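You operate a simulated robot arm through the tools that you are given. There is no shell and no other tool. Be economical: measure what you need, move in short steps, check, and stop when the job is done.

You are at the controls of a simulated robot arm. One attempt, no reset.

JOB
Change the cracked grey pad in the holder for the blue one.
Fine: loosen the wing nut, drop the old pad in the WORN tray, push the new one home, then tighten the nut.

It is judged by the outcome, as a careful person would: the job done as asked, and still so three seconds after it is handed in. It fails if anything else is knocked over, pushed out of place, dropped, spilled or broken.

ROBOT AND FRAMES
A 6-joint arm with a two-finger parallel gripper, fixed in place. Base frame: the origin is at the foot of the arm, x ahead of it, y to its left, z up; the work surface is at about z = 864. Readings come in mm, rad, newtons and seconds.
With the tool pointing down near the work surface it reaches from about 240 to 640 mm from the base axis. Its first joint turns from -1.152 to 1.152 rad. Payload 2.7 kg.
The tool frame sits at the grasp point between the pads (the TCP): z along the fingers, y along the line on which they close. The tips reach 23 mm beyond it. The gripper opens to 94 mm. The fingers are 38 mm wide and 10 mm thick; the gripper's body (54 by 96 mm) begins 39 mm behind the TCP.
Orientation is told as [roll, pitch, yaw] about the base's x, y, z axes, in that order, counted from this pose: with the fingers straight down and closing along the base's y, the tool's x points along the base's -x, its y along +y and its z along -z.

CONTROLS
- The arm moves only by the tool jog_arm. Its argument "deltas" is text: rows parted by semicolons, each of 7 numbers parted by spaces: the turn, a rotation vector about the tool's x, y, z in degrees, then the shift along the tool's x, y, z in mm, then the finger opening in mm, from 0 to 94. In form: wx wy wz dx dy dz gripper; .... A call has 1 to 8 rows; each row is the pose to reach, as a shift and turn from the pose commanded when the call began, along the tool's axes at that moment. Rows are played at 5 a second. More than 50 mm and 0.15 rad between two rows, or a gripper value outside its range, and nothing of the call is played. A pose out of reach is approached as far as the arm can. The call stops where the force on the tool passes 70 N (or 10 N more than at its start, if that is more) or the arm is blocked; 0.2 s more then pass. The fingers move at their own pace (about 45 mm/s each) and stop on an object; they squeeze with about 29 N. The grip force told is the motor's: it shows also when the fingers shut on nothing. Time passes only in rows, and 0.2 s behind the last, so rows that repeat a pose let the fingers close. The reply holds the time, the measured pose of the TCP, the force on the tool along the base axes, the opening and the grip force, in the units named above and with some noise, with the torque about the TCP (base axes, N m) and any sound that the robot's microphone picked up.
- Cameras (640 x 400 px; columns grow to the right, rows downward): "scene" is fixed at [65.9, -422.9, 1402.9]; the picture's right is [0.84, -0.54, 0.00], its down [-0.32, -0.50, -0.81] and it looks along [0.43, 0.68, -0.59] (base axes); focal length 337 px, centre (320, 200). "wrist" rides on the gripper at [87, 16, -74] in the tool frame; the picture's right is [-0.18, 0.98, 0.00], its down [-0.58, -0.11, -0.81] and it looks along [-0.79, -0.15, 0.59] (tool axes); focal length 243 px, centre (320, 200). There is no depth. A picture from a camera that has moved, and an enlarged one, comes with that camera's place and axes in the base frame and with its lens.
- capture(camera): a new picture of that camera. No time passes.
- enlarge(camera, box): a new picture of the part [left, top, right, bottom] of that camera's present view, enlarged. No time passes.
- job_done(): hands the job in; it is judged then, once.

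Go step by step. Nothing tells you positions but the pictures and the camera data: compare them with the known pose of the tool, close in by small moves and look again before you grip or let go. The budget is 120 turns and 64 pictures, counting those below and the enlarged ones. Unless the task says otherwise, let go and move clear before handing in, and close with one line.

The tools are called after ">>>" as name(argument=value, ...) on one line, values as JSON. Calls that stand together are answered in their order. jog_arm: Moves the arm, as the interface text tells. Its arguments: {"type":"object","properties":{"deltas":{"type":"string"}},"required":["deltas"]} The other tools are called the same way: capture (camera) takes a picture; enlarge (camera, box) takes an enlarged picture of a part of a camera's view; job_done () hands the job in.

At the start:

```text
clock: 0.0
ee_pos: [375.5, -127.3, 1168.4]
tcp_rot: [-0.001, -0.003, 0.002]
force: [0.1, 0.5, 0.6]
ft_torque: [-0.01, -0.02, 0.03]
opening: 94.3
grasp_force: 0.1
```

scene: 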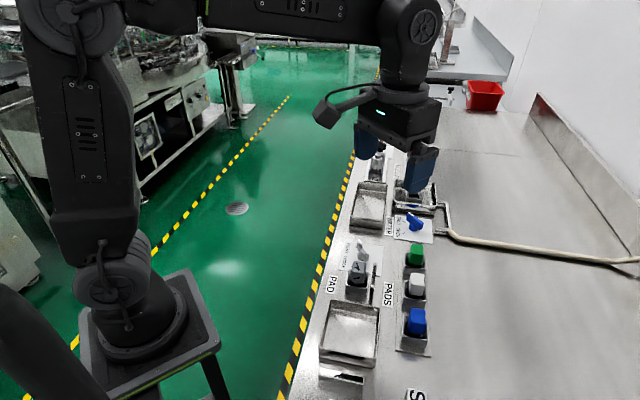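
wrist: 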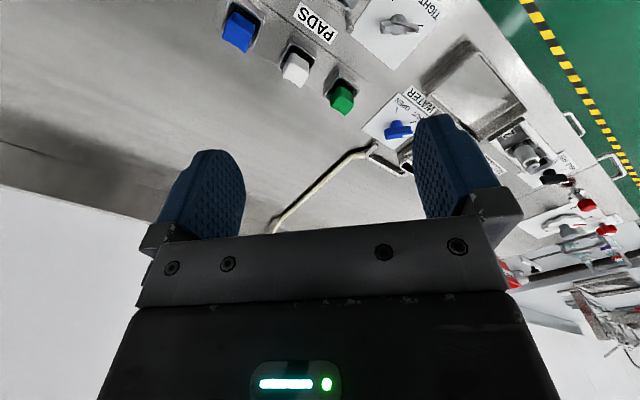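

I see a bench with a pad holder, a nut plate, a pad rack (green, white, blue) and trays. I'll enlarge the scene to read the labels.

>>> enlarge(camera="scene", box=[300, 220, 460, 320])

>>> enlarge(camera="scene", box=[280, 290, 456, 400])

>>> enlarge(camera="scene", box=[320, 140, 480, 240])

```text
4.00 times, centred on (380, 270) of scene
camera zoom: at [65.9, -422.9, 1402.9], right [0.84, -0.54, 0.0], down [-0.32, -0.5, -0.81], along [0.43, 0.68, -0.59], focal length 1346 px, centre (80, -80)
```

zoom: 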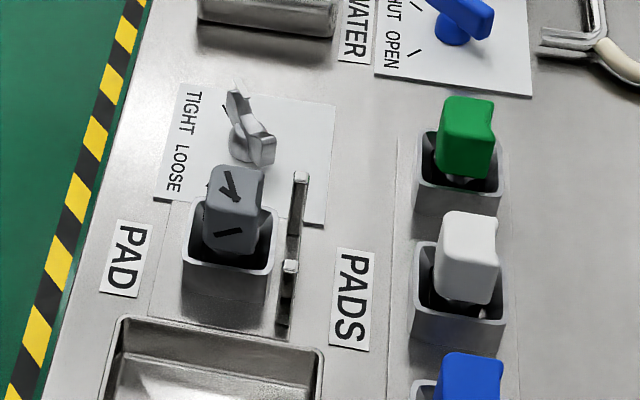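

```text
3.64 times, centred on (368, 345) of scene
camera zoom: at [65.9, -422.9, 1402.9], right [0.84, -0.54, 0.0], down [-0.32, -0.5, -0.81], along [0.43, 0.68, -0.59], focal length 1224 px, centre (146, -327)
```

zoom: 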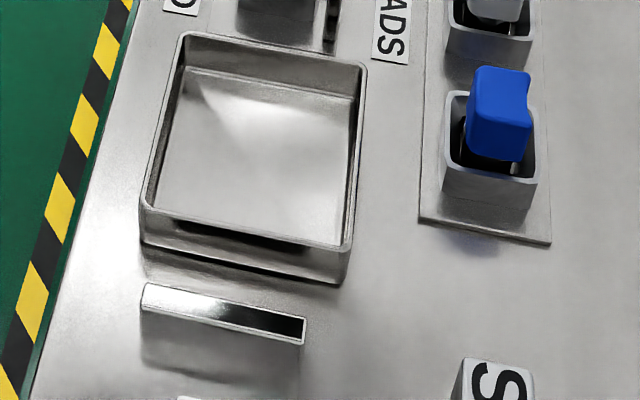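

```text
4.00 times, centred on (400, 190) of scene
camera zoom: at [65.9, -422.9, 1402.9], right [0.84, -0.54, 0.0], down [-0.32, -0.5, -0.81], along [0.43, 0.68, -0.59], focal length 1346 px, centre (0, 240)
```

zoom: 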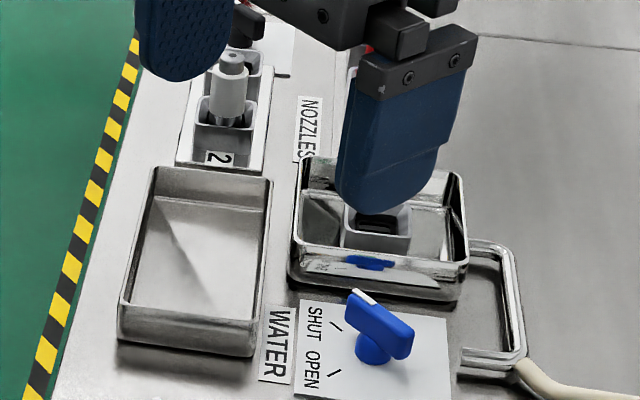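

The grey pad's holder is near (350,-105), the nut near (405,-55) and the blue pad near (374,-233), all rough. I'll tilt the wrist camera downward for a better look at the station.

>>> jog_arm(deltas="0 8 0 20 0 0 94; 0 16 0 40 0 0 94; 0 24 0 60 0 0 94; 0 32 0 80 0 0 94; 0 32 0 80 0 0 94")

>>> capture(camera="wrist")

```text
clock: 1.2
ee_pos: [293.6, -127.3, 1166.6]
tcp_rot: [-0.002, 0.559, 0.001]
force: [0.7, 0.5, 0.0]
ft_torque: [0.0, 0.02, -0.01]
opening: 93.9
grasp_force: 0.2
```

```text
58 pictures are left
camera wrist: at [260.0, -111.9, 1276.4], right [0.15, 0.98, -0.1], down [0.92, -0.11, 0.38], along [0.36, -0.15, -0.92], focal length 243 px, centre (320, 200)
```

wrist: 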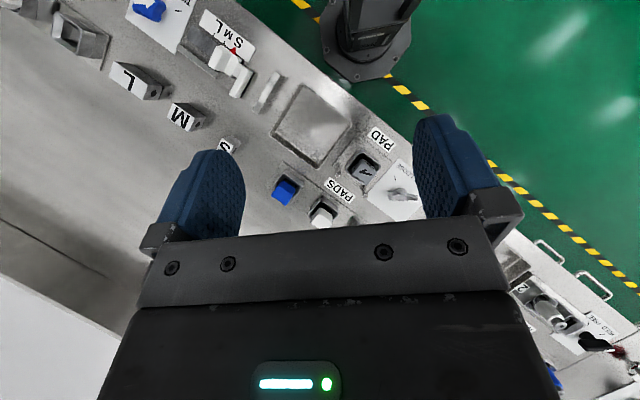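

>>> enlarge(camera="wrist", box=[240, 70, 440, 235])

>>> enlarge(camera="wrist", box=[100, 0, 300, 150])

```text
2.42 times, centred on (340, 152) of wrist
camera zoom: at [260.0, -111.9, 1276.4], right [0.15, 0.98, -0.1], down [0.92, -0.11, 0.38], along [0.36, -0.15, -0.92], focal length 588 px, centre (272, 315)
```

zoom: 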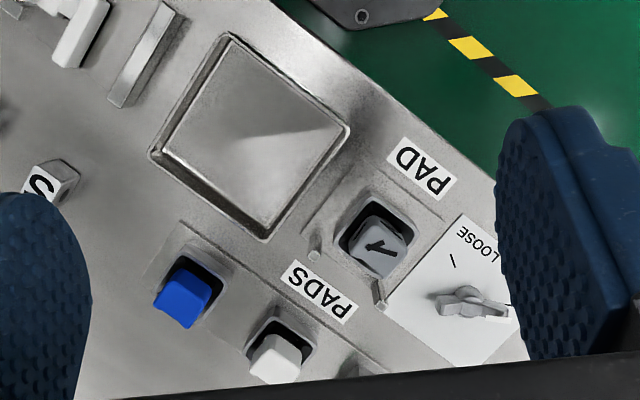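

```text
2.67 times, centred on (200, 75) of wrist
camera zoom: at [260.0, -111.9, 1276.4], right [0.15, 0.98, -0.1], down [0.92, -0.11, 0.38], along [0.36, -0.15, -0.92], focal length 647 px, centre (640, 533)
```

zoom: 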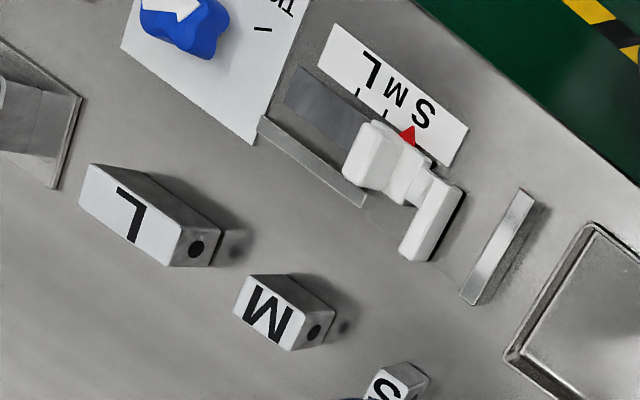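

The holder, nut and pads are clear now, but I have not found the WORN label. I'll look along the other part of the bench.

>>> jog_arm(deltas="0 0 0 0 45 0 94; 0 0 0 0 90 0 94; 0 0 0 0 135 0 94; 0 0 0 0 180 0 94;0 0 0 0 180 0 94")

>>> capture(camera="wrist")

>>> capture(camera="scene")

```text
clock: 2.4
ee_pos: [293.0, 52.8, 1167.0]
tcp_rot: [-0.003, 0.557, 0.0]
force: [0.5, 0.8, -0.6]
ft_torque: [0.0, 0.02, 0.02]
opening: 94.1
grasp_force: 0.0
```

```text
55 pictures are left
camera wrist: at [259.0, 68.2, 1275.8], right [0.16, 0.98, -0.1], down [0.92, -0.11, 0.38], along [0.36, -0.15, -0.92], focal length 243 px, centre (320, 200)
```

wrist: 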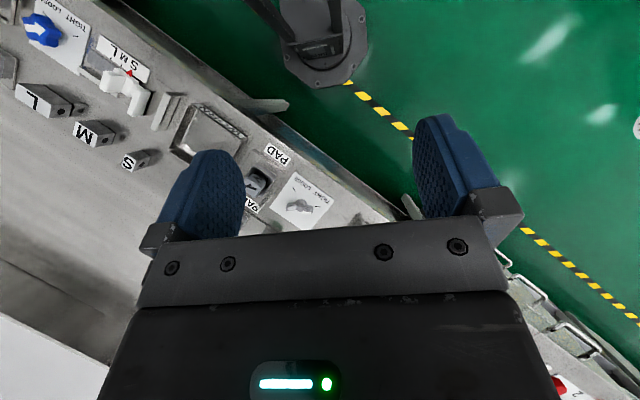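

```text
54 pictures are left
```

scene: 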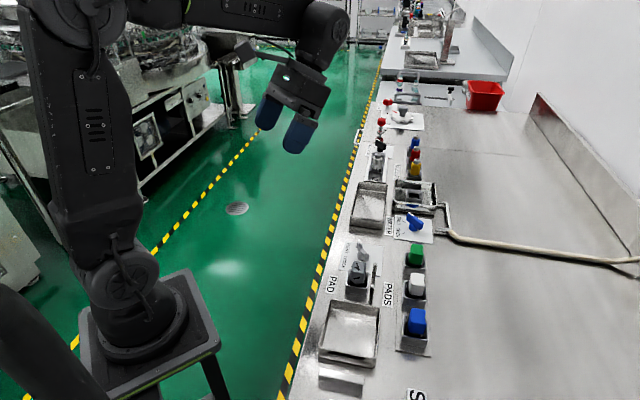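

>>> enlarge(camera="wrist", box=[120, 70, 340, 240])

>>> enlarge(camera="scene", box=[330, 90, 490, 250])

>>> enlarge(camera="scene", box=[280, 290, 420, 400])

```text
2.35 times, centred on (230, 155) of wrist
camera zoom: at [259.0, 68.2, 1275.8], right [0.16, 0.98, -0.1], down [0.92, -0.11, 0.38], along [0.36, -0.15, -0.92], focal length 571 px, centre (532, 306)
```

zoom: 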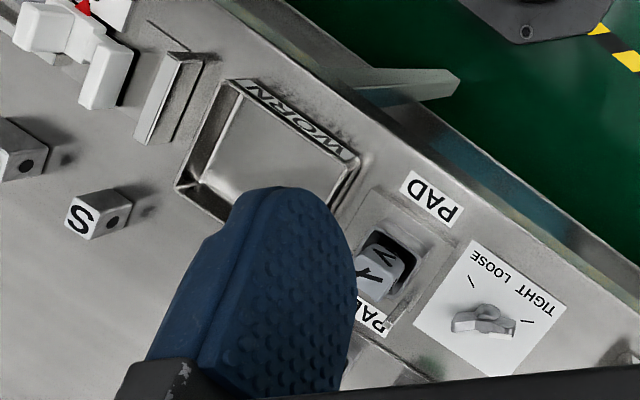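

```text
2.50 times, centred on (410, 170) of scene
camera zoom: at [65.9, -422.9, 1402.9], right [0.84, -0.54, 0.0], down [-0.32, -0.5, -0.81], along [0.43, 0.68, -0.59], focal length 841 px, centre (95, 275)
```

zoom: 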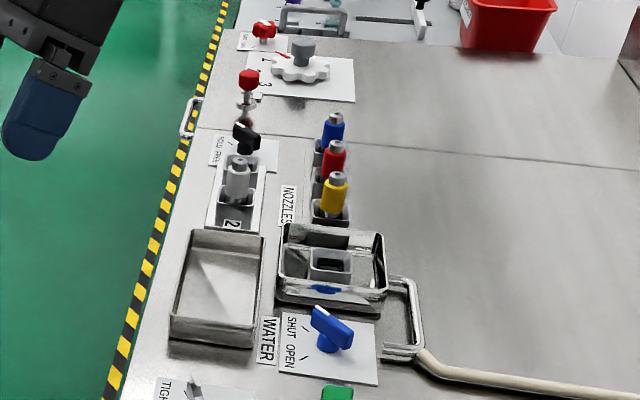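

```text
3.64 times, centred on (350, 345) of scene
camera zoom: at [65.9, -422.9, 1402.9], right [0.84, -0.54, 0.0], down [-0.32, -0.5, -0.81], along [0.43, 0.68, -0.59], focal length 1224 px, centre (211, -327)
```

zoom: 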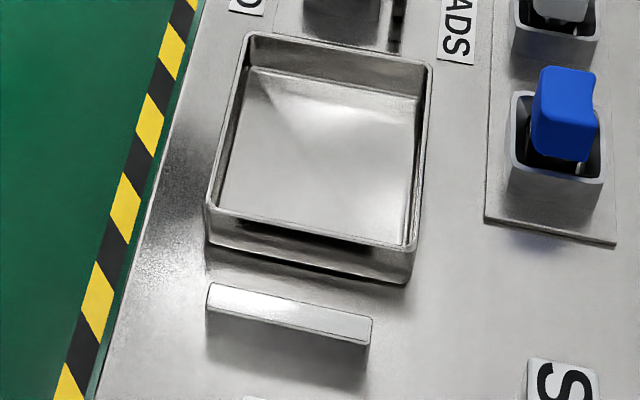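

The tray beside the holder bears the WORN label. The fixtures sit at 45° to the base axes, so I'll yaw the tool 45° and come over the holder and nut for a close view.

>>> jog_arm(deltas="4 0 -6.4 -29 -18 6.5 94; 8 0 -12.7 -58 -37 13 94; 12 0 -19.1 -88 -55 19.5 94; 15.9 0 -25.5 -117 -73 26 94; 19.9 0 -31.8 -146 -92 32.5 94; 23.85 0 -38.2 -175 -110 39 94; 23.85 0 -38.2 -175 -110 39 94")

>>> capture(camera="wrist")

```text
clock: 4.0
ee_pos: [423.2, -55.8, 1040.8]
tcp_rot: [-0.003, 0.557, 0.79]
force: [-0.6, 0.6, 0.6]
ft_torque: [-0.01, -0.03, 0.03]
opening: 93.9
grasp_force: 0.0
```

```text
50 pictures are left
camera wrist: at [386.6, -70.8, 1150.7], right [-0.59, 0.8, -0.1], down [0.72, 0.58, 0.38], along [0.36, 0.15, -0.92], focal length 243 px, centre (320, 200)
```

wrist: 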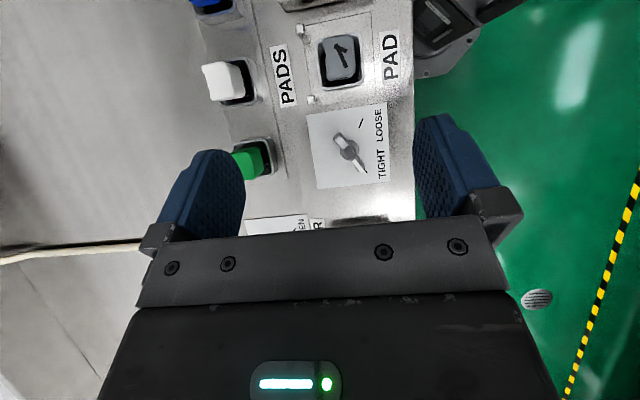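

>>> enlarge(camera="wrist", box=[240, 80, 420, 200])

>>> enlarge(camera="wrist", box=[180, 0, 420, 120])

```text
3.33 times, centred on (330, 140) of wrist
camera zoom: at [386.6, -70.8, 1150.7], right [-0.59, 0.8, -0.1], down [0.72, 0.58, 0.38], along [0.36, 0.15, -0.92], focal length 809 px, centre (287, 400)
```

zoom: 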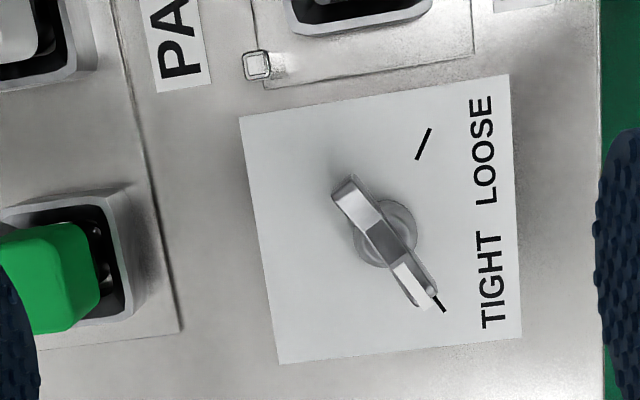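

```text
2.67 times, centred on (300, 60) of wrist
camera zoom: at [386.6, -70.8, 1150.7], right [-0.59, 0.8, -0.1], down [0.72, 0.58, 0.38], along [0.36, 0.15, -0.92], focal length 647 px, centre (373, 573)
```

zoom: 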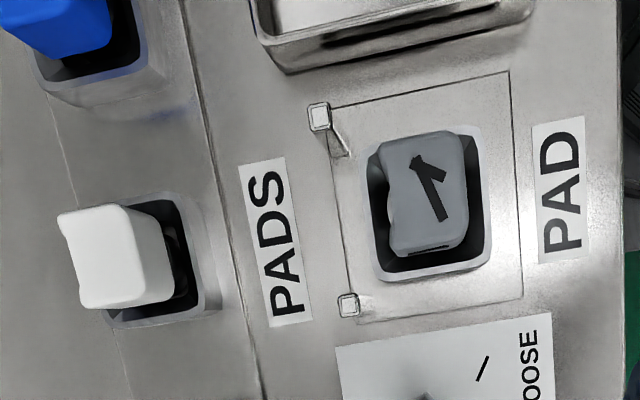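

The nut is centred near (425,-34), its wing now on the TIGHT mark (about 74°), with LOOSE about 120° counter-clockwise. I'll stand the tool upright and yaw it round to grip across the wing.

>>> jog_arm(deltas="0 -8 0 0 0 0 60; 0 -16 0 0 0 0 60; 0 -24 0 0 0 0 60; 0 -32 0 0 0 0 60; 0 -32 0 0 0 0 60")

>>> jog_arm(deltas="0 0 8 0 0 0 60; 0 0 16 0 0 0 60; 0 0 24 0 0 0 60; 0 0 32 0 0 0 60; 0 0 40 0 0 0 60; 0 0 48 0 0 0 60; 0 0 56 0 0 0 60; 0 0 64 0 0 0 60")

>>> jog_arm(deltas="0 0 8 0 0 0 60; 0 0 16 0 0 0 60; 0 0 24 0 0 0 60; 0 0 32 0 0 0 60; 0 0 40 0 0 0 60; 0 0 48 0 0 0 60; 0 0 56 0 0 0 60; 0 0 64 0 0 0 60")

```text
clock: 5.2
ee_pos: [422.9, -55.9, 1041.3]
tcp_rot: [-0.002, -0.004, 0.788]
force: [0.2, 0.2, -0.7]
ft_torque: [0.07, 0.04, 0.03]
opening: 59.7
grasp_force: 0.1
```

```text
clock: 7.0
ee_pos: [422.2, -58.8, 1042.2]
tcp_rot: [0.0, -0.002, -0.333]
force: [0.1, 0.1, -0.3]
ft_torque: [-0.01, 0.01, 0.0]
opening: 59.9
grasp_force: 0.1
```

```text
clock: 8.8
ee_pos: [421.5, -57.7, 1042.0]
tcp_rot: [0.002, -0.003, -1.447]
force: [-0.5, 0.5, -1.0]
ft_torque: [0.03, 0.01, 0.0]
opening: 60.1
grasp_force: 0.0
```

>>> jog_arm(deltas="0 0 8 8 2 30 60; 0 0 16 16 4 60 60; 0 0 23 22.4 6.3 90 60; 0 0 23 22.4 6.3 100 50; 0 0 23 22.4 6.3 100 50")

>>> capture(camera="wrist")

>>> enlarge(camera="scene", box=[300, 180, 460, 300])

```text
clock: 10.0
ee_pos: [425.6, -34.5, 941.7]
tcp_rot: [0.001, 0.0, -1.849]
force: [-0.4, 0.6, 0.2]
ft_torque: [0.0, 0.0, 0.01]
opening: 50.2
grasp_force: 0.0
```

```text
47 pictures are left
camera wrist: at [464.5, 42.9, 1016.0], right [0.89, -0.45, 0.0], down [-0.27, -0.53, 0.81], along [-0.36, -0.72, -0.59], focal length 243 px, centre (320, 200)
```

wrist: 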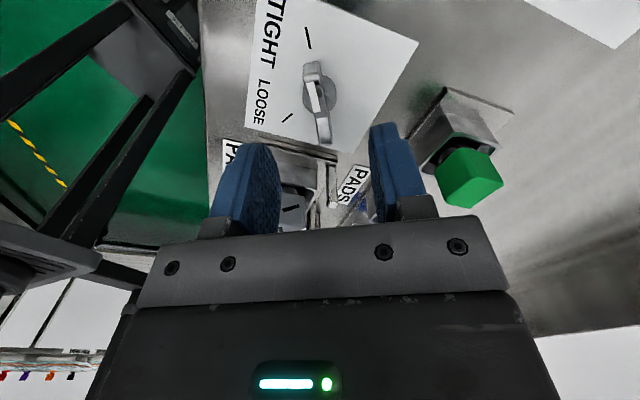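

```text
3.33 times, centred on (380, 240) of scene
camera zoom: at [65.9, -422.9, 1402.9], right [0.84, -0.54, 0.0], down [-0.32, -0.5, -0.81], along [0.43, 0.68, -0.59], focal length 1122 px, centre (120, 67)
```

zoom: 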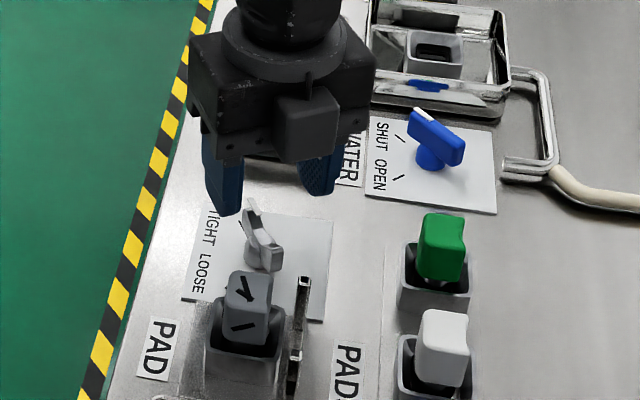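

>>> enlarge(camera="wrist", box=[240, 20, 400, 160])

```text
2.86 times, centred on (320, 90) of wrist
camera zoom: at [464.5, 42.9, 1016.0], right [0.89, -0.45, 0.0], down [-0.27, -0.53, 0.81], along [-0.36, -0.72, -0.59], focal length 693 px, centre (320, 514)
```

zoom: 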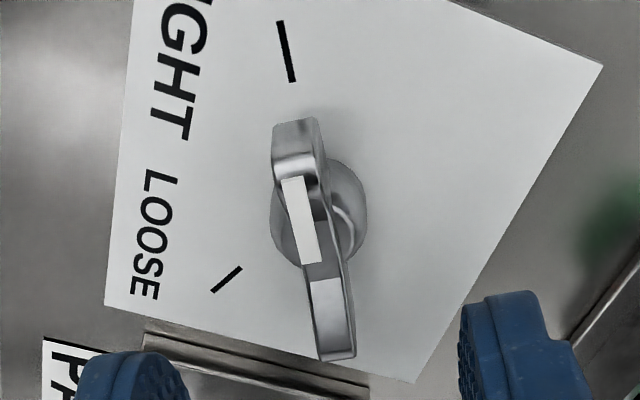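

Tool is over the nut with the wing between the fingers. I'll lower to about 11 mm overlap with the wing and check before closing.

>>> jog_arm(deltas="0 0 0 1.7 0.5 20 36; 0 0 0 1.7 0.5 36 36; 0 0 0 1.7 0.5 43 36; 0 0 0 1.7 0.5 43 36")

>>> enlarge(camera="wrist", box=[220, 80, 420, 230])

```text
clock: 11.0
ee_pos: [426.3, -34.1, 898.8]
tcp_rot: [0.002, -0.001, -1.848]
force: [0.3, 0.0, -0.5]
ft_torque: [0.04, 0.0, 0.03]
opening: 35.9
grasp_force: 0.1
```

```text
2.67 times, centred on (320, 155) of wrist
camera zoom: at [465.4, 44.4, 973.1], right [0.89, -0.45, 0.0], down [-0.27, -0.53, 0.81], along [-0.36, -0.72, -0.59], focal length 647 px, centre (320, 320)
```

zoom: 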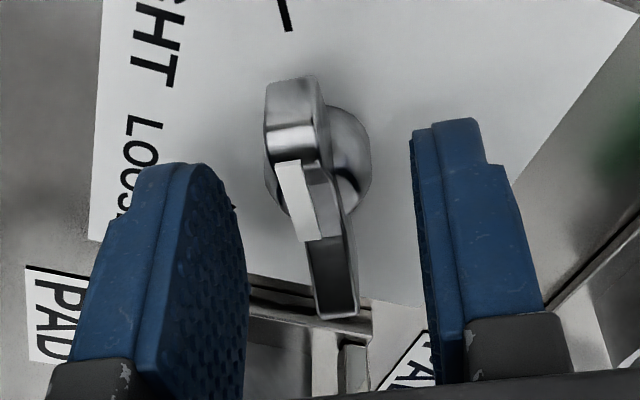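

>>> jog_arm(deltas="0 0 0 0 0 0 20; 0 0 0 0 0 0 0; 0 0 0 0 0 0 0; 0 0 0 0 0 0 0; 0 0 0 0 0 0 0")

>>> enlarge(camera="wrist", box=[220, 80, 420, 230])

```text
clock: 12.2
ee_pos: [425.9, -33.2, 898.2]
tcp_rot: [0.001, 0.0, -1.849]
force: [-6.4, 2.3, 1.2]
ft_torque: [0.05, 0.11, 0.02]
opening: 16.8
grasp_force: 44.9
```

```text
2.67 times, centred on (320, 155) of wrist
camera zoom: at [465.1, 44.5, 973.1], right [0.89, -0.45, 0.0], down [-0.26, -0.53, 0.81], along [-0.36, -0.72, -0.59], focal length 647 px, centre (320, 320)
```

zoom: 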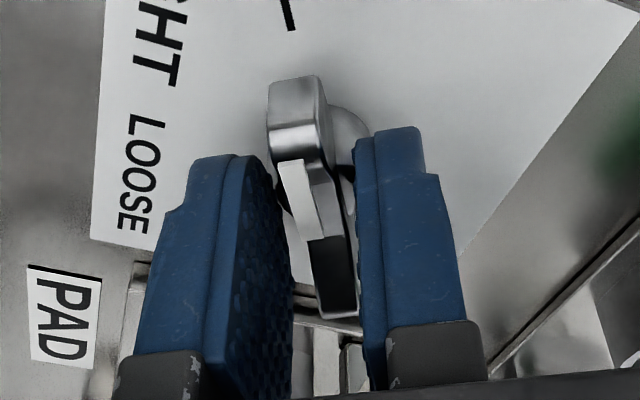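

The 16.8 mm opening looks like the boss, not the wing. I'll open, rise 5 mm and close again.

>>> jog_arm(deltas="0 0 0 0 0 0 30; 0 0 0 0 0 -5 30; 0 0 0 0 0 -5 30; 0 0 0 0 0 -5 0; 0 0 0 0 0 -5 0; 0 0 0 0 0 -5 0;0 0 0 0 0 -5 0")

>>> enlarge(camera="wrist", box=[220, 80, 420, 230])

```text
clock: 13.8
ee_pos: [425.1, -33.3, 902.8]
tcp_rot: [-0.001, 0.001, -1.846]
force: [-7.9, 2.7, 4.4]
ft_torque: [-0.21, 0.23, 0.75]
opening: 9.0
grasp_force: 44.6
```

```text
2.67 times, centred on (320, 155) of wrist
camera zoom: at [465.0, 44.8, 978.4], right [0.9, -0.45, 0.0], down [-0.26, -0.53, 0.81], along [-0.36, -0.72, -0.59], focal length 647 px, centre (320, 320)
```

zoom: 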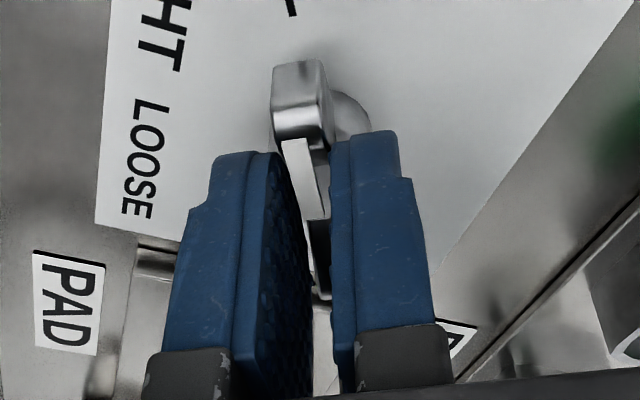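

Gripping the wing now (9 mm). I'll turn it counter-clockwise towards LOOSE, checking the load partway.

>>> jog_arm(deltas="0 0 0 0 -1.2 0 0; 0 0 -8 0 -1.2 0 0; 0 0 -16 0 -1.2 0 0; 0 0 -24 0 -1.2 0 0; 0 0 -32 0 -1.2 0 0; 0 0 -40 0 -1.2 0 0")

>>> enlarge(camera="wrist", box=[220, 20, 420, 170])

```text
clock: 15.2
ee_pos: [424.9, -33.6, 903.9]
tcp_rot: [0.003, -0.001, -1.146]
force: [-2.6, -2.4, 8.4]
ft_torque: [1.22, 0.67, 0.0]
opening: 9.2
grasp_force: 44.9
```

```text
2.67 times, centred on (320, 95) of wrist
camera zoom: at [404.4, 51.5, 978.4], right [0.97, 0.24, 0.0], down [0.14, -0.57, 0.81], along [0.19, -0.78, -0.59], focal length 647 px, centre (320, 480)
```

zoom: 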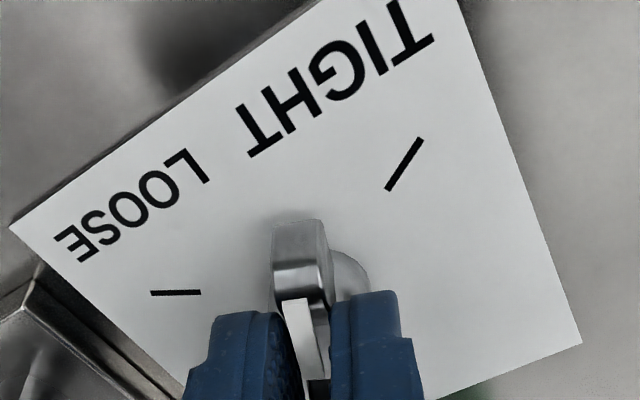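

>>> jog_arm(deltas="0 0 -8 0 0 -0.3 0; 0 0 -16 0 0 -0.6 0; 0 0 -24 0 0 -0.9 0; 0 0 -32 0 0 -1.2 0; 0 0 -40 0 0 -1.5 0; 0 0 -48 0 0 -1.8 0; 0 0 -56 0 0 -2 0; 0 0 -64 0 0 -2 0")

>>> enlarge(camera="wrist", box=[220, 20, 420, 170])

```text
clock: 17.0
ee_pos: [424.9, -34.2, 904.3]
tcp_rot: [-0.001, 0.001, -0.033]
force: [5.4, -16.3, -31.8]
ft_torque: [-0.2, -0.18, -0.04]
opening: 8.9
grasp_force: 45.1
```

```text
2.67 times, centred on (320, 95) of wrist
camera zoom: at [339.0, -15.8, 979.0], right [0.21, 0.98, 0.0], down [0.58, -0.13, 0.81], along [0.79, -0.17, -0.59], focal length 647 px, centre (320, 480)
```

zoom: 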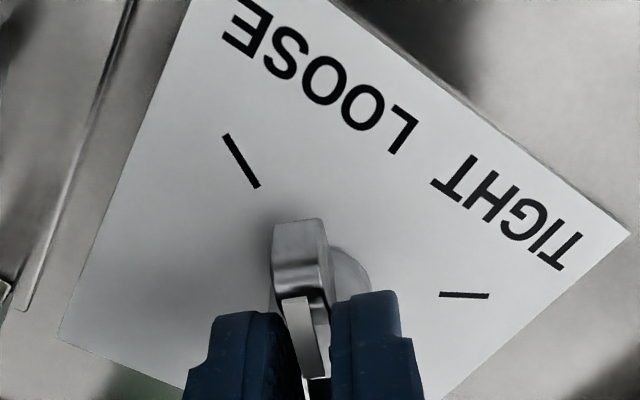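

The nut turns but doesn't rise, so I'll remove the upward pull and finish the last ~18°.

>>> jog_arm(deltas="0 0 0 0 -1 1.7 0; 0 0 -6 0 -1 1.7 0; 0 0 -12 0 -1 1.7 0; 0 0 -18 0 -1 1.7 0; 0 0 -18 0 -1 1.7 0")

>>> enlarge(camera="wrist", box=[220, 20, 420, 170])

```text
clock: 18.2
ee_pos: [424.6, -33.2, 904.4]
tcp_rot: [-0.001, -0.001, 0.282]
force: [-9.6, -8.7, 0.7]
ft_torque: [-0.41, 1.27, -0.98]
opening: 8.9
grasp_force: 44.5
```

```text
2.67 times, centred on (320, 95) of wrist
camera zoom: at [337.1, -43.4, 978.8], right [-0.09, 1.0, 0.0], down [0.59, 0.06, 0.81], along [0.8, 0.08, -0.59], focal length 647 px, centre (320, 480)
```

zoom: 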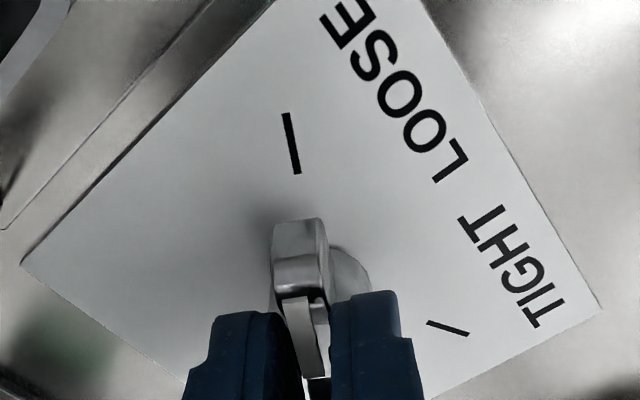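

The wing now points at LOOSE. I'll release, rise, and yaw to -45° over the grey pad.

>>> jog_arm(deltas="0 0 0 0 1 0 30; 0 0 0 0 1 0 36; 0 0 0 0 1 -40 60; 0 0 0 0 1 -80 80; 0 0 0 0 1 -100 80;0 0 0 0 1 -100 80")

>>> jog_arm(deltas="0 0 8 8 0 0 80; 0 0 16 16 0 0 80; 0 0 24 24 0 0 80; 0 0 32 32 0 0 80; 0 0 40 32 0 0 80; 0 0 48 32 0 0 80; 0 0 56 32 0 0 80; 0 0 61.2 32 0 0 80")

>>> capture(camera="wrist")

>>> enlarge(camera="scene", box=[300, 220, 460, 320])

```text
clock: 19.6
ee_pos: [425.0, -32.8, 1004.0]
tcp_rot: [-0.002, -0.002, 0.28]
force: [0.3, 0.1, 0.5]
ft_torque: [0.0, 0.01, -0.03]
opening: 79.8
grasp_force: 0.1
```

```text
clock: 21.4
ee_pos: [394.7, -40.9, 1003.5]
tcp_rot: [0.001, -0.001, -0.789]
force: [-0.6, -0.6, -0.2]
ft_torque: [0.01, 0.02, -0.02]
opening: 79.8
grasp_force: 0.1
```

```text
38 pictures are left
camera wrist: at [344.8, 30.2, 1078.4], right [0.83, 0.56, 0.0], down [0.33, -0.49, 0.81], along [0.45, -0.67, -0.59], focal length 243 px, centre (320, 200)
```

wrist: 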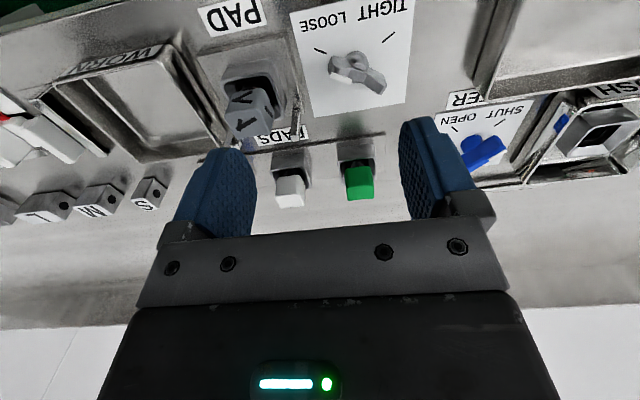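

```text
4.00 times, centred on (380, 270) of scene
camera zoom: at [65.9, -422.9, 1402.9], right [0.84, -0.54, 0.0], down [-0.32, -0.5, -0.81], along [0.43, 0.68, -0.59], focal length 1346 px, centre (80, -80)
```

zoom: 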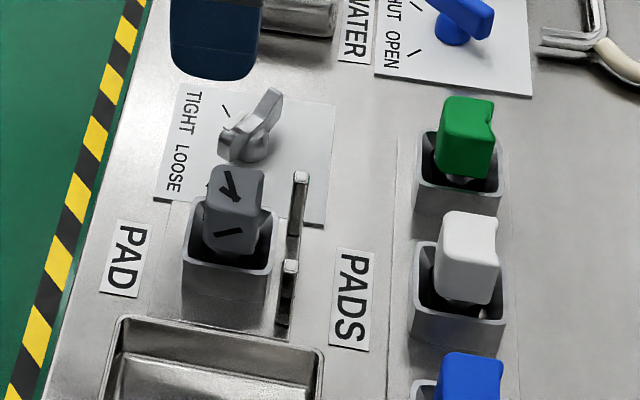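

>>> enlarge(camera="wrist", box=[200, 20, 400, 170])

```text
2.67 times, centred on (300, 95) of wrist
camera zoom: at [344.8, 30.2, 1078.4], right [0.83, 0.56, 0.0], down [0.33, -0.49, 0.81], along [0.45, -0.67, -0.59], focal length 647 px, centre (373, 480)
```

zoom: 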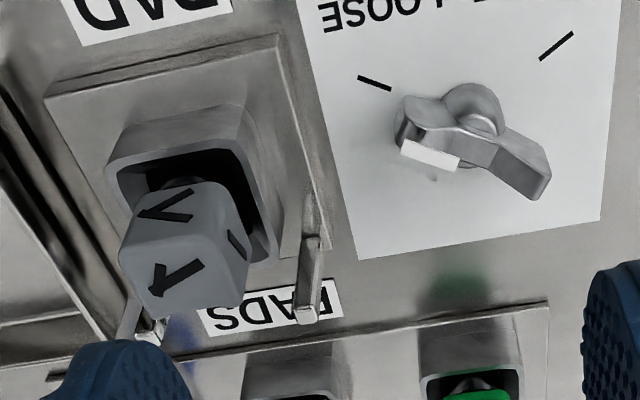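

The wing's pointer stripe is on LOOSE. The grey pad's top is about (363,-97,920); I'll move above it and check alignment.

>>> jog_arm(deltas="0 0 0 -9 -31 0 70; 0 0 0 -17.3 -62.1 0 70; 0 0 0 -17.3 -62.1 25 64; 0 0 0 -17.3 -62.1 43 60; 0 0 0 -17.3 -62.1 43 60")

>>> capture(camera="wrist")

>>> enlarge(camera="scene", box=[300, 220, 460, 320])

```text
clock: 22.6
ee_pos: [362.4, -98.1, 961.0]
tcp_rot: [0.002, -0.001, -0.788]
force: [0.9, -0.1, 0.5]
ft_torque: [0.0, 0.02, 0.02]
opening: 60.0
grasp_force: 0.0
```

```text
35 pictures are left
camera wrist: at [313.0, -26.1, 1035.8], right [0.83, 0.56, 0.0], down [0.33, -0.49, 0.81], along [0.46, -0.67, -0.59], focal length 243 px, centre (320, 200)
```

wrist: 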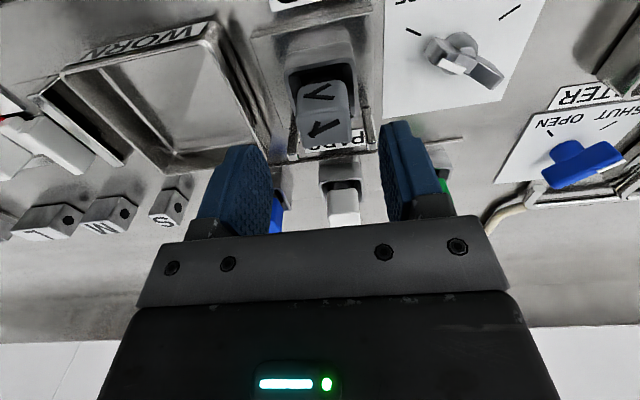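

```text
4.00 times, centred on (380, 270) of scene
camera zoom: at [65.9, -422.9, 1402.9], right [0.84, -0.54, 0.0], down [-0.32, -0.5, -0.81], along [0.43, 0.68, -0.59], focal length 1346 px, centre (80, -80)
```

zoom: 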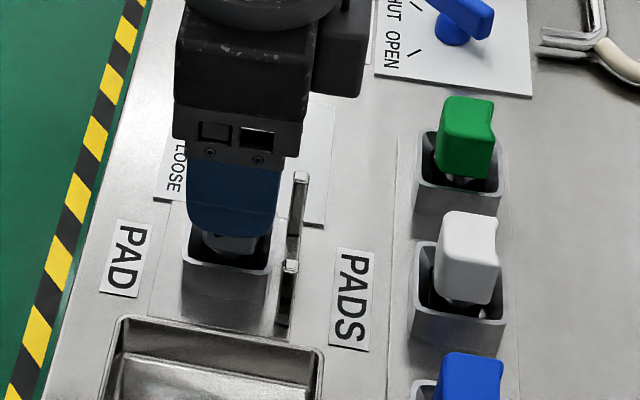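

>>> enlarge(camera="wrist", box=[240, 50, 420, 185])

```text
2.96 times, centred on (330, 118) of wrist
camera zoom: at [313.0, -26.1, 1035.8], right [0.83, 0.56, 0.0], down [0.33, -0.49, 0.81], along [0.46, -0.67, -0.59], focal length 719 px, centre (290, 444)
```

zoom: 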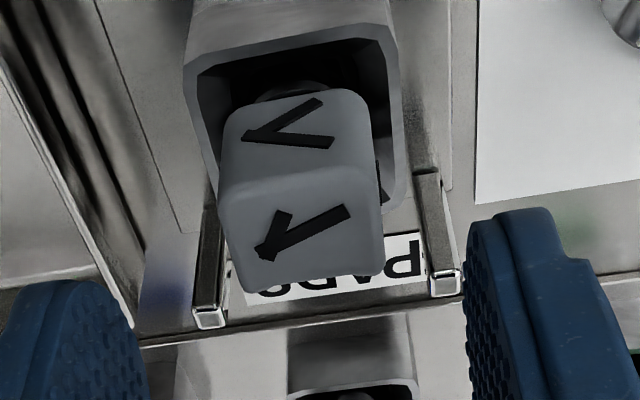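

Pad centre is about 2.5 mm along tool y from the tool. I'll correct, descend over it above the rim, and look.

>>> jog_arm(deltas="0 0 0 -1 2.5 10 50; 0 0 0 -1 2.5 20 46; 0 0 0 -1 2.5 30 46; 0 0 0 -1 2.5 30 46")

>>> enlarge(camera="wrist", box=[220, 60, 420, 210])

>>> enlarge(camera="scene", box=[320, 240, 420, 310])

```text
clock: 23.6
ee_pos: [364.9, -96.9, 930.5]
tcp_rot: [-0.002, -0.002, -0.788]
force: [0.0, 0.2, -0.3]
ft_torque: [0.0, 0.0, 0.01]
opening: 45.9
grasp_force: 0.0
```

```text
2.67 times, centred on (320, 135) of wrist
camera zoom: at [315.0, -24.9, 1005.5], right [0.83, 0.56, 0.0], down [0.33, -0.49, 0.81], along [0.46, -0.67, -0.59], focal length 647 px, centre (320, 373)
```

zoom: 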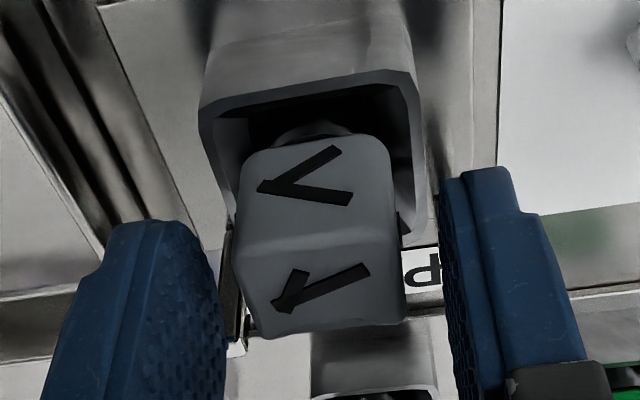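

```text
5.71 times, centred on (370, 275) of scene
camera zoom: at [65.9, -422.9, 1402.9], right [0.84, -0.54, 0.0], down [-0.32, -0.5, -0.81], along [0.43, 0.68, -0.59], focal length 1923 px, centre (34, -229)
```

zoom: 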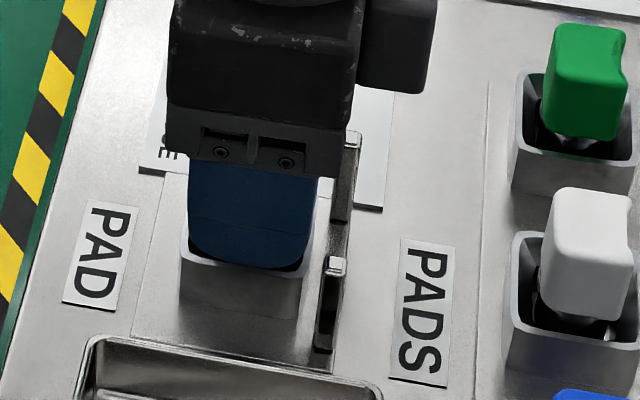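

>>> jog_arm(deltas="0 0 0 0 -0.5 2 46; 0 0 0 0 -0.5 2 20; 0 0 0 0 -0.5 2 10; 0 0 0 0 -0.5 2 10; 0 0 0 0 -0.5 2 10")

>>> enlarge(camera="wrist", box=[220, 60, 420, 210])

```text
clock: 24.8
ee_pos: [364.3, -96.6, 928.8]
tcp_rot: [0.003, 0.0, -0.788]
force: [6.6, 10.1, -4.1]
ft_torque: [0.31, -0.15, 0.08]
opening: 29.8
grasp_force: 29.2
```

```text
2.67 times, centred on (320, 135) of wrist
camera zoom: at [315.2, -24.8, 1003.6], right [0.83, 0.56, 0.0], down [0.33, -0.49, 0.81], along [0.46, -0.67, -0.59], focal length 647 px, centre (320, 373)
```

zoom: 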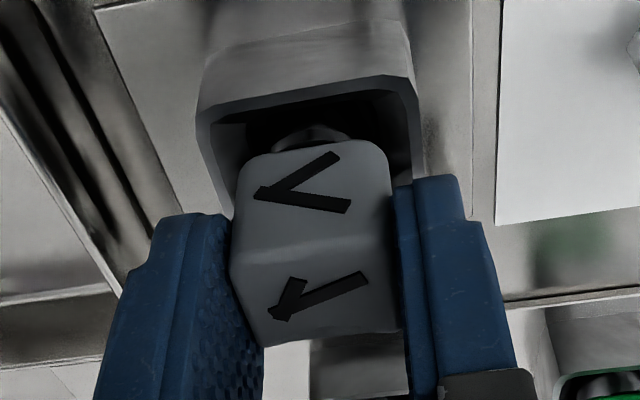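

Pad gripped at 29.8 mm. I'll relieve the side load and lift straight up, watching the force.

>>> jog_arm(deltas="0 0 0 0 1 0 10; 0 0 0 0 1 -3 10; 0 0 0 0 1 -6 10; 0 0 0 0 1 -12 10; 0 0 0 0 1 -20 10; 0 0 0 0 1 -30 10")

>>> capture(camera="wrist")

```text
clock: 26.2
ee_pos: [365.5, -97.2, 959.0]
tcp_rot: [0.0, -0.001, -0.788]
force: [-0.6, 0.4, -1.1]
ft_torque: [0.01, -0.01, 0.02]
opening: 29.2
grasp_force: 28.8
```

```text
29 pictures are left
camera wrist: at [315.8, -25.0, 1033.7], right [0.83, 0.56, 0.0], down [0.33, -0.49, 0.81], along [0.46, -0.67, -0.59], focal length 243 px, centre (320, 200)
```

wrist: 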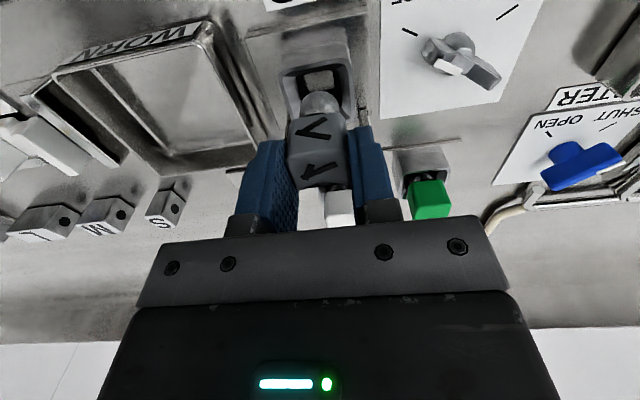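

The pad with its stem is clear of the holder. I'll carry it up and over the WORN tray centre.

>>> jog_arm(deltas="0 0 0 0 0 -30 10; 0 0 0 0 0 -45 10; 0 0 0 1 -35 -45 10; 0 0 0 2 -70 -45 10; 0 0 0 4 -106 -45 10; 0 0 0 4 -106 -45 10")

>>> capture(camera="scene")

>>> capture(camera="wrist")

```text
clock: 27.6
ee_pos: [286.9, -168.6, 1005.0]
tcp_rot: [-0.001, -0.001, -0.787]
force: [-0.2, -0.2, -0.2]
ft_torque: [0.04, 0.01, -0.02]
opening: 29.5
grasp_force: 28.9
```

```text
28 pictures are left
```

scene: 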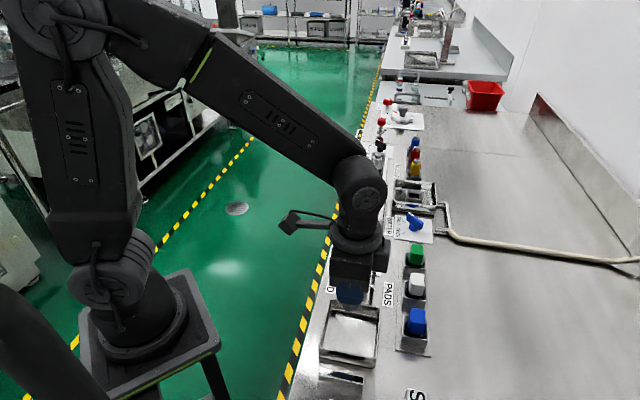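

```text
27 pictures are left
camera wrist: at [237.2, -97.1, 1079.0], right [0.83, 0.56, 0.0], down [0.33, -0.49, 0.81], along [0.46, -0.67, -0.59], focal length 243 px, centre (320, 200)
```

wrist: 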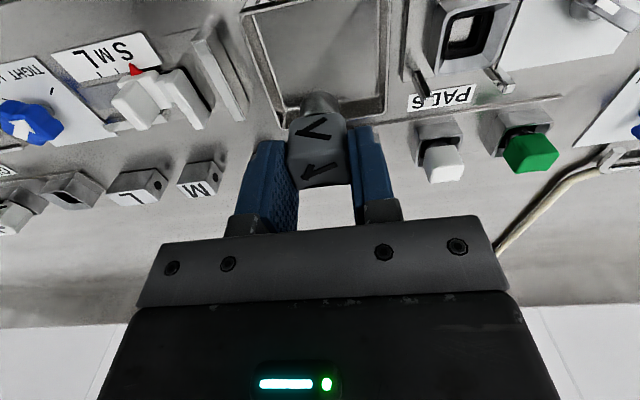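

Well centred over the tray. I'll lower gently.

>>> jog_arm(deltas="0 0 0 0 0 30 10; 0 0 0 0 0 50 10; 0 0 0 0 0 62 10; 0 0 0 0 0 68 10; 0 0 0 0 0 68 10")

>>> enlarge(camera="wrist", box=[200, 0, 440, 180])

```text
clock: 28.8
ee_pos: [287.9, -168.3, 935.9]
tcp_rot: [0.001, -0.001, -0.788]
force: [-0.3, 1.0, -0.2]
ft_torque: [-0.01, 0.01, -0.02]
opening: 29.6
grasp_force: 29.2
```

```text
2.22 times, centred on (320, 90) of wrist
camera zoom: at [238.0, -96.8, 1010.0], right [0.83, 0.56, 0.0], down [0.33, -0.49, 0.81], along [0.46, -0.67, -0.59], focal length 539 px, centre (320, 444)
```

zoom: 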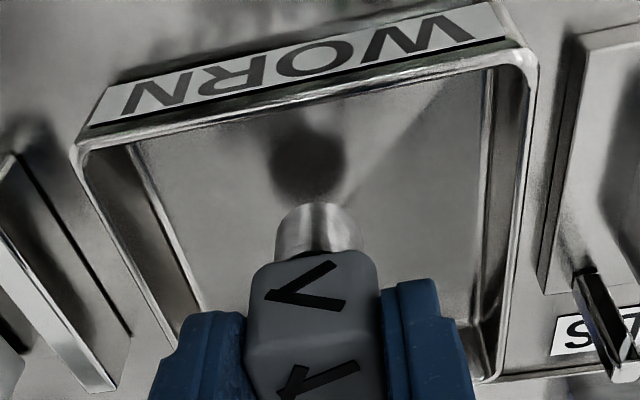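

>>> jog_arm(deltas="0 0 0 0 0 4 10; 0 0 0 0 0 8 10; 0 0 0 0 0 12 10; 0 0 0 0 0 12 10")

>>> enlarge(camera="wrist", box=[200, 0, 440, 180])

```text
clock: 29.8
ee_pos: [287.7, -167.9, 922.9]
tcp_rot: [0.001, -0.003, -0.785]
force: [0.3, 1.1, -0.5]
ft_torque: [0.01, 0.02, -0.02]
opening: 29.7
grasp_force: 29.1
```

```text
2.22 times, centred on (320, 90) of wrist
camera zoom: at [237.9, -96.4, 998.2], right [0.83, 0.56, 0.0], down [0.33, -0.49, 0.81], along [0.46, -0.67, -0.59], focal length 539 px, centre (320, 444)
```

zoom: 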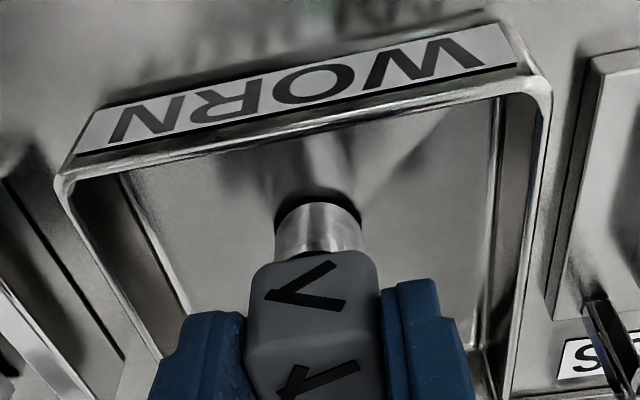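

Nearly touching; only a few millimetres remain.

>>> jog_arm(deltas="0 0 0 0 0 2 10; 0 0 0 0 0 3 10; 0 0 0 0 0 4 10; 0 0 0 0 0 4 10")

```text
clock: 30.8
ee_pos: [290.2, -168.9, 921.4]
tcp_rot: [0.004, -0.009, -0.784]
force: [-2.8, 1.9, 41.8]
ft_torque: [0.03, 0.15, 0.0]
opening: 29.5
grasp_force: 29.2
```

Contact. I'll back off 2 mm, release and rise.

>>> jog_arm(deltas="0 0 0 0 0 -2.5 10; 0 0 0 0 0 -2.5 34; 0 0 0 0 0 -2.5 50; 0 0 0 0 0 -2.5 50; 0 0 0 0 0 -20 50; 0 0 0 0 0 -50 50; 0 0 0 0 0 -85 50; 0 0 0 0 0 -85 50")

>>> capture(camera="wrist")

```text
clock: 32.6
ee_pos: [287.0, -169.4, 1004.7]
tcp_rot: [0.001, -0.001, -0.789]
force: [0.0, -0.7, -0.5]
ft_torque: [-0.02, -0.01, -0.03]
opening: 49.9
grasp_force: 0.1
```

```text
24 pictures are left
camera wrist: at [237.9, -97.8, 1079.7], right [0.83, 0.56, 0.0], down [0.33, -0.49, 0.81], along [0.46, -0.67, -0.59], focal length 243 px, centre (320, 200)
```

wrist: 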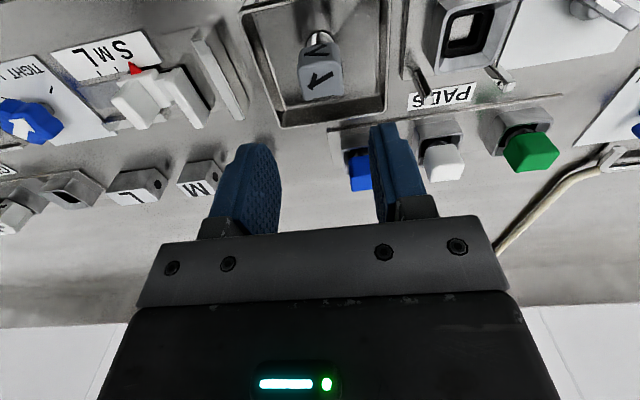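

The old pad stands in the WORN tray. Next I'll go over the blue pad (about (380,-230)).

>>> jog_arm(deltas="0 0 0 -36 7 0 60; 0 0 0 -72 15 0 60; 0 0 0 -109 22.6 0 60; 0 0 0 -109 22.6 30 60; 0 0 0 -109 22.6 40 60; 0 0 0 -109 22.6 40 60")

>>> capture(camera="wrist")

>>> enlarge(camera="wrist", box=[240, 50, 420, 185])

```text
clock: 34.0
ee_pos: [380.7, -229.6, 964.3]
tcp_rot: [0.003, -0.002, -0.786]
force: [0.0, 0.2, -0.2]
ft_torque: [-0.03, 0.04, -0.04]
opening: 60.1
grasp_force: 0.1
```

```text
23 pictures are left
camera wrist: at [331.3, -157.8, 1039.9], right [0.83, 0.56, 0.0], down [0.33, -0.49, 0.81], along [0.46, -0.67, -0.59], focal length 243 px, centre (320, 200)
```

wrist: 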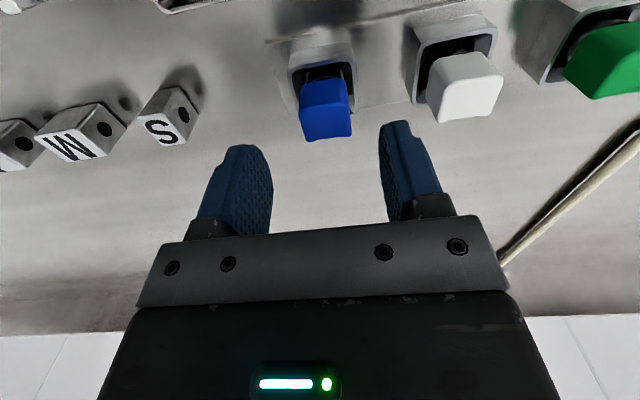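

```text
2.96 times, centred on (330, 118) of wrist
camera zoom: at [331.3, -157.8, 1039.9], right [0.83, 0.56, 0.0], down [0.33, -0.49, 0.81], along [0.46, -0.67, -0.59], focal length 719 px, centre (290, 444)
```

zoom: 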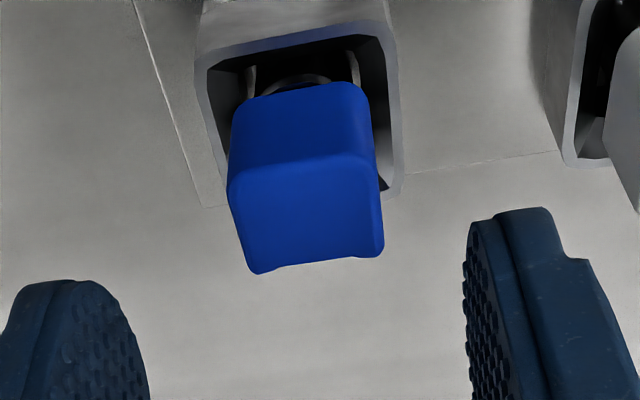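

Blue pad is about 3.5 mm along tool y and slightly deeper. I'll correct, lower, and compare with the earlier grey view.

>>> jog_arm(deltas="0 0 0 -1.5 3.6 15 50; 0 0 0 -1.5 3.6 25 46; 0 0 0 -1.5 3.6 33.5 46; 0 0 0 -1.5 3.6 33.5 46")

>>> enlarge(camera="wrist", box=[220, 60, 420, 210])

>>> enlarge(camera="scene", box=[360, 270, 460, 340])

```text
clock: 35.0
ee_pos: [383.9, -229.2, 931.6]
tcp_rot: [0.0, -0.003, -0.787]
force: [0.2, 0.1, -0.6]
ft_torque: [0.01, 0.0, 0.0]
opening: 46.0
grasp_force: 0.0
```

```text
2.67 times, centred on (320, 135) of wrist
camera zoom: at [334.4, -156.9, 1006.6], right [0.83, 0.56, 0.0], down [0.33, -0.49, 0.81], along [0.46, -0.67, -0.59], focal length 647 px, centre (320, 373)
```

zoom: 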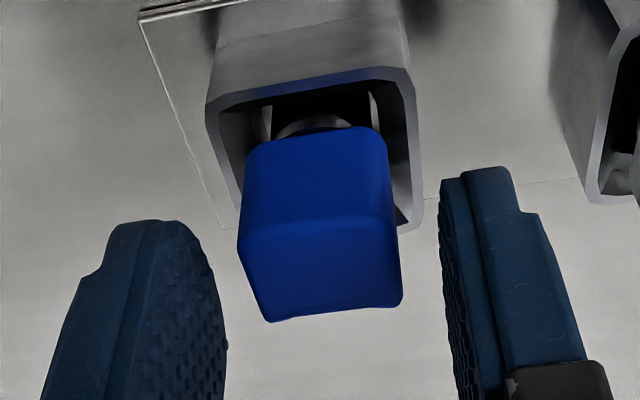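

```text
5.71 times, centred on (410, 305) of scene
camera zoom: at [65.9, -422.9, 1402.9], right [0.84, -0.54, 0.0], down [-0.32, -0.5, -0.81], along [0.43, 0.68, -0.59], focal length 1923 px, centre (-194, -400)
```

zoom: 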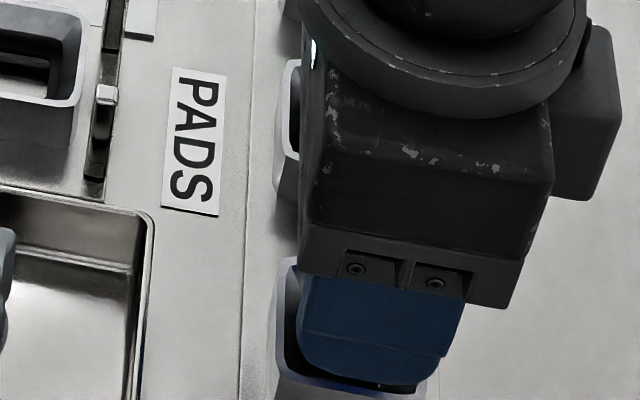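

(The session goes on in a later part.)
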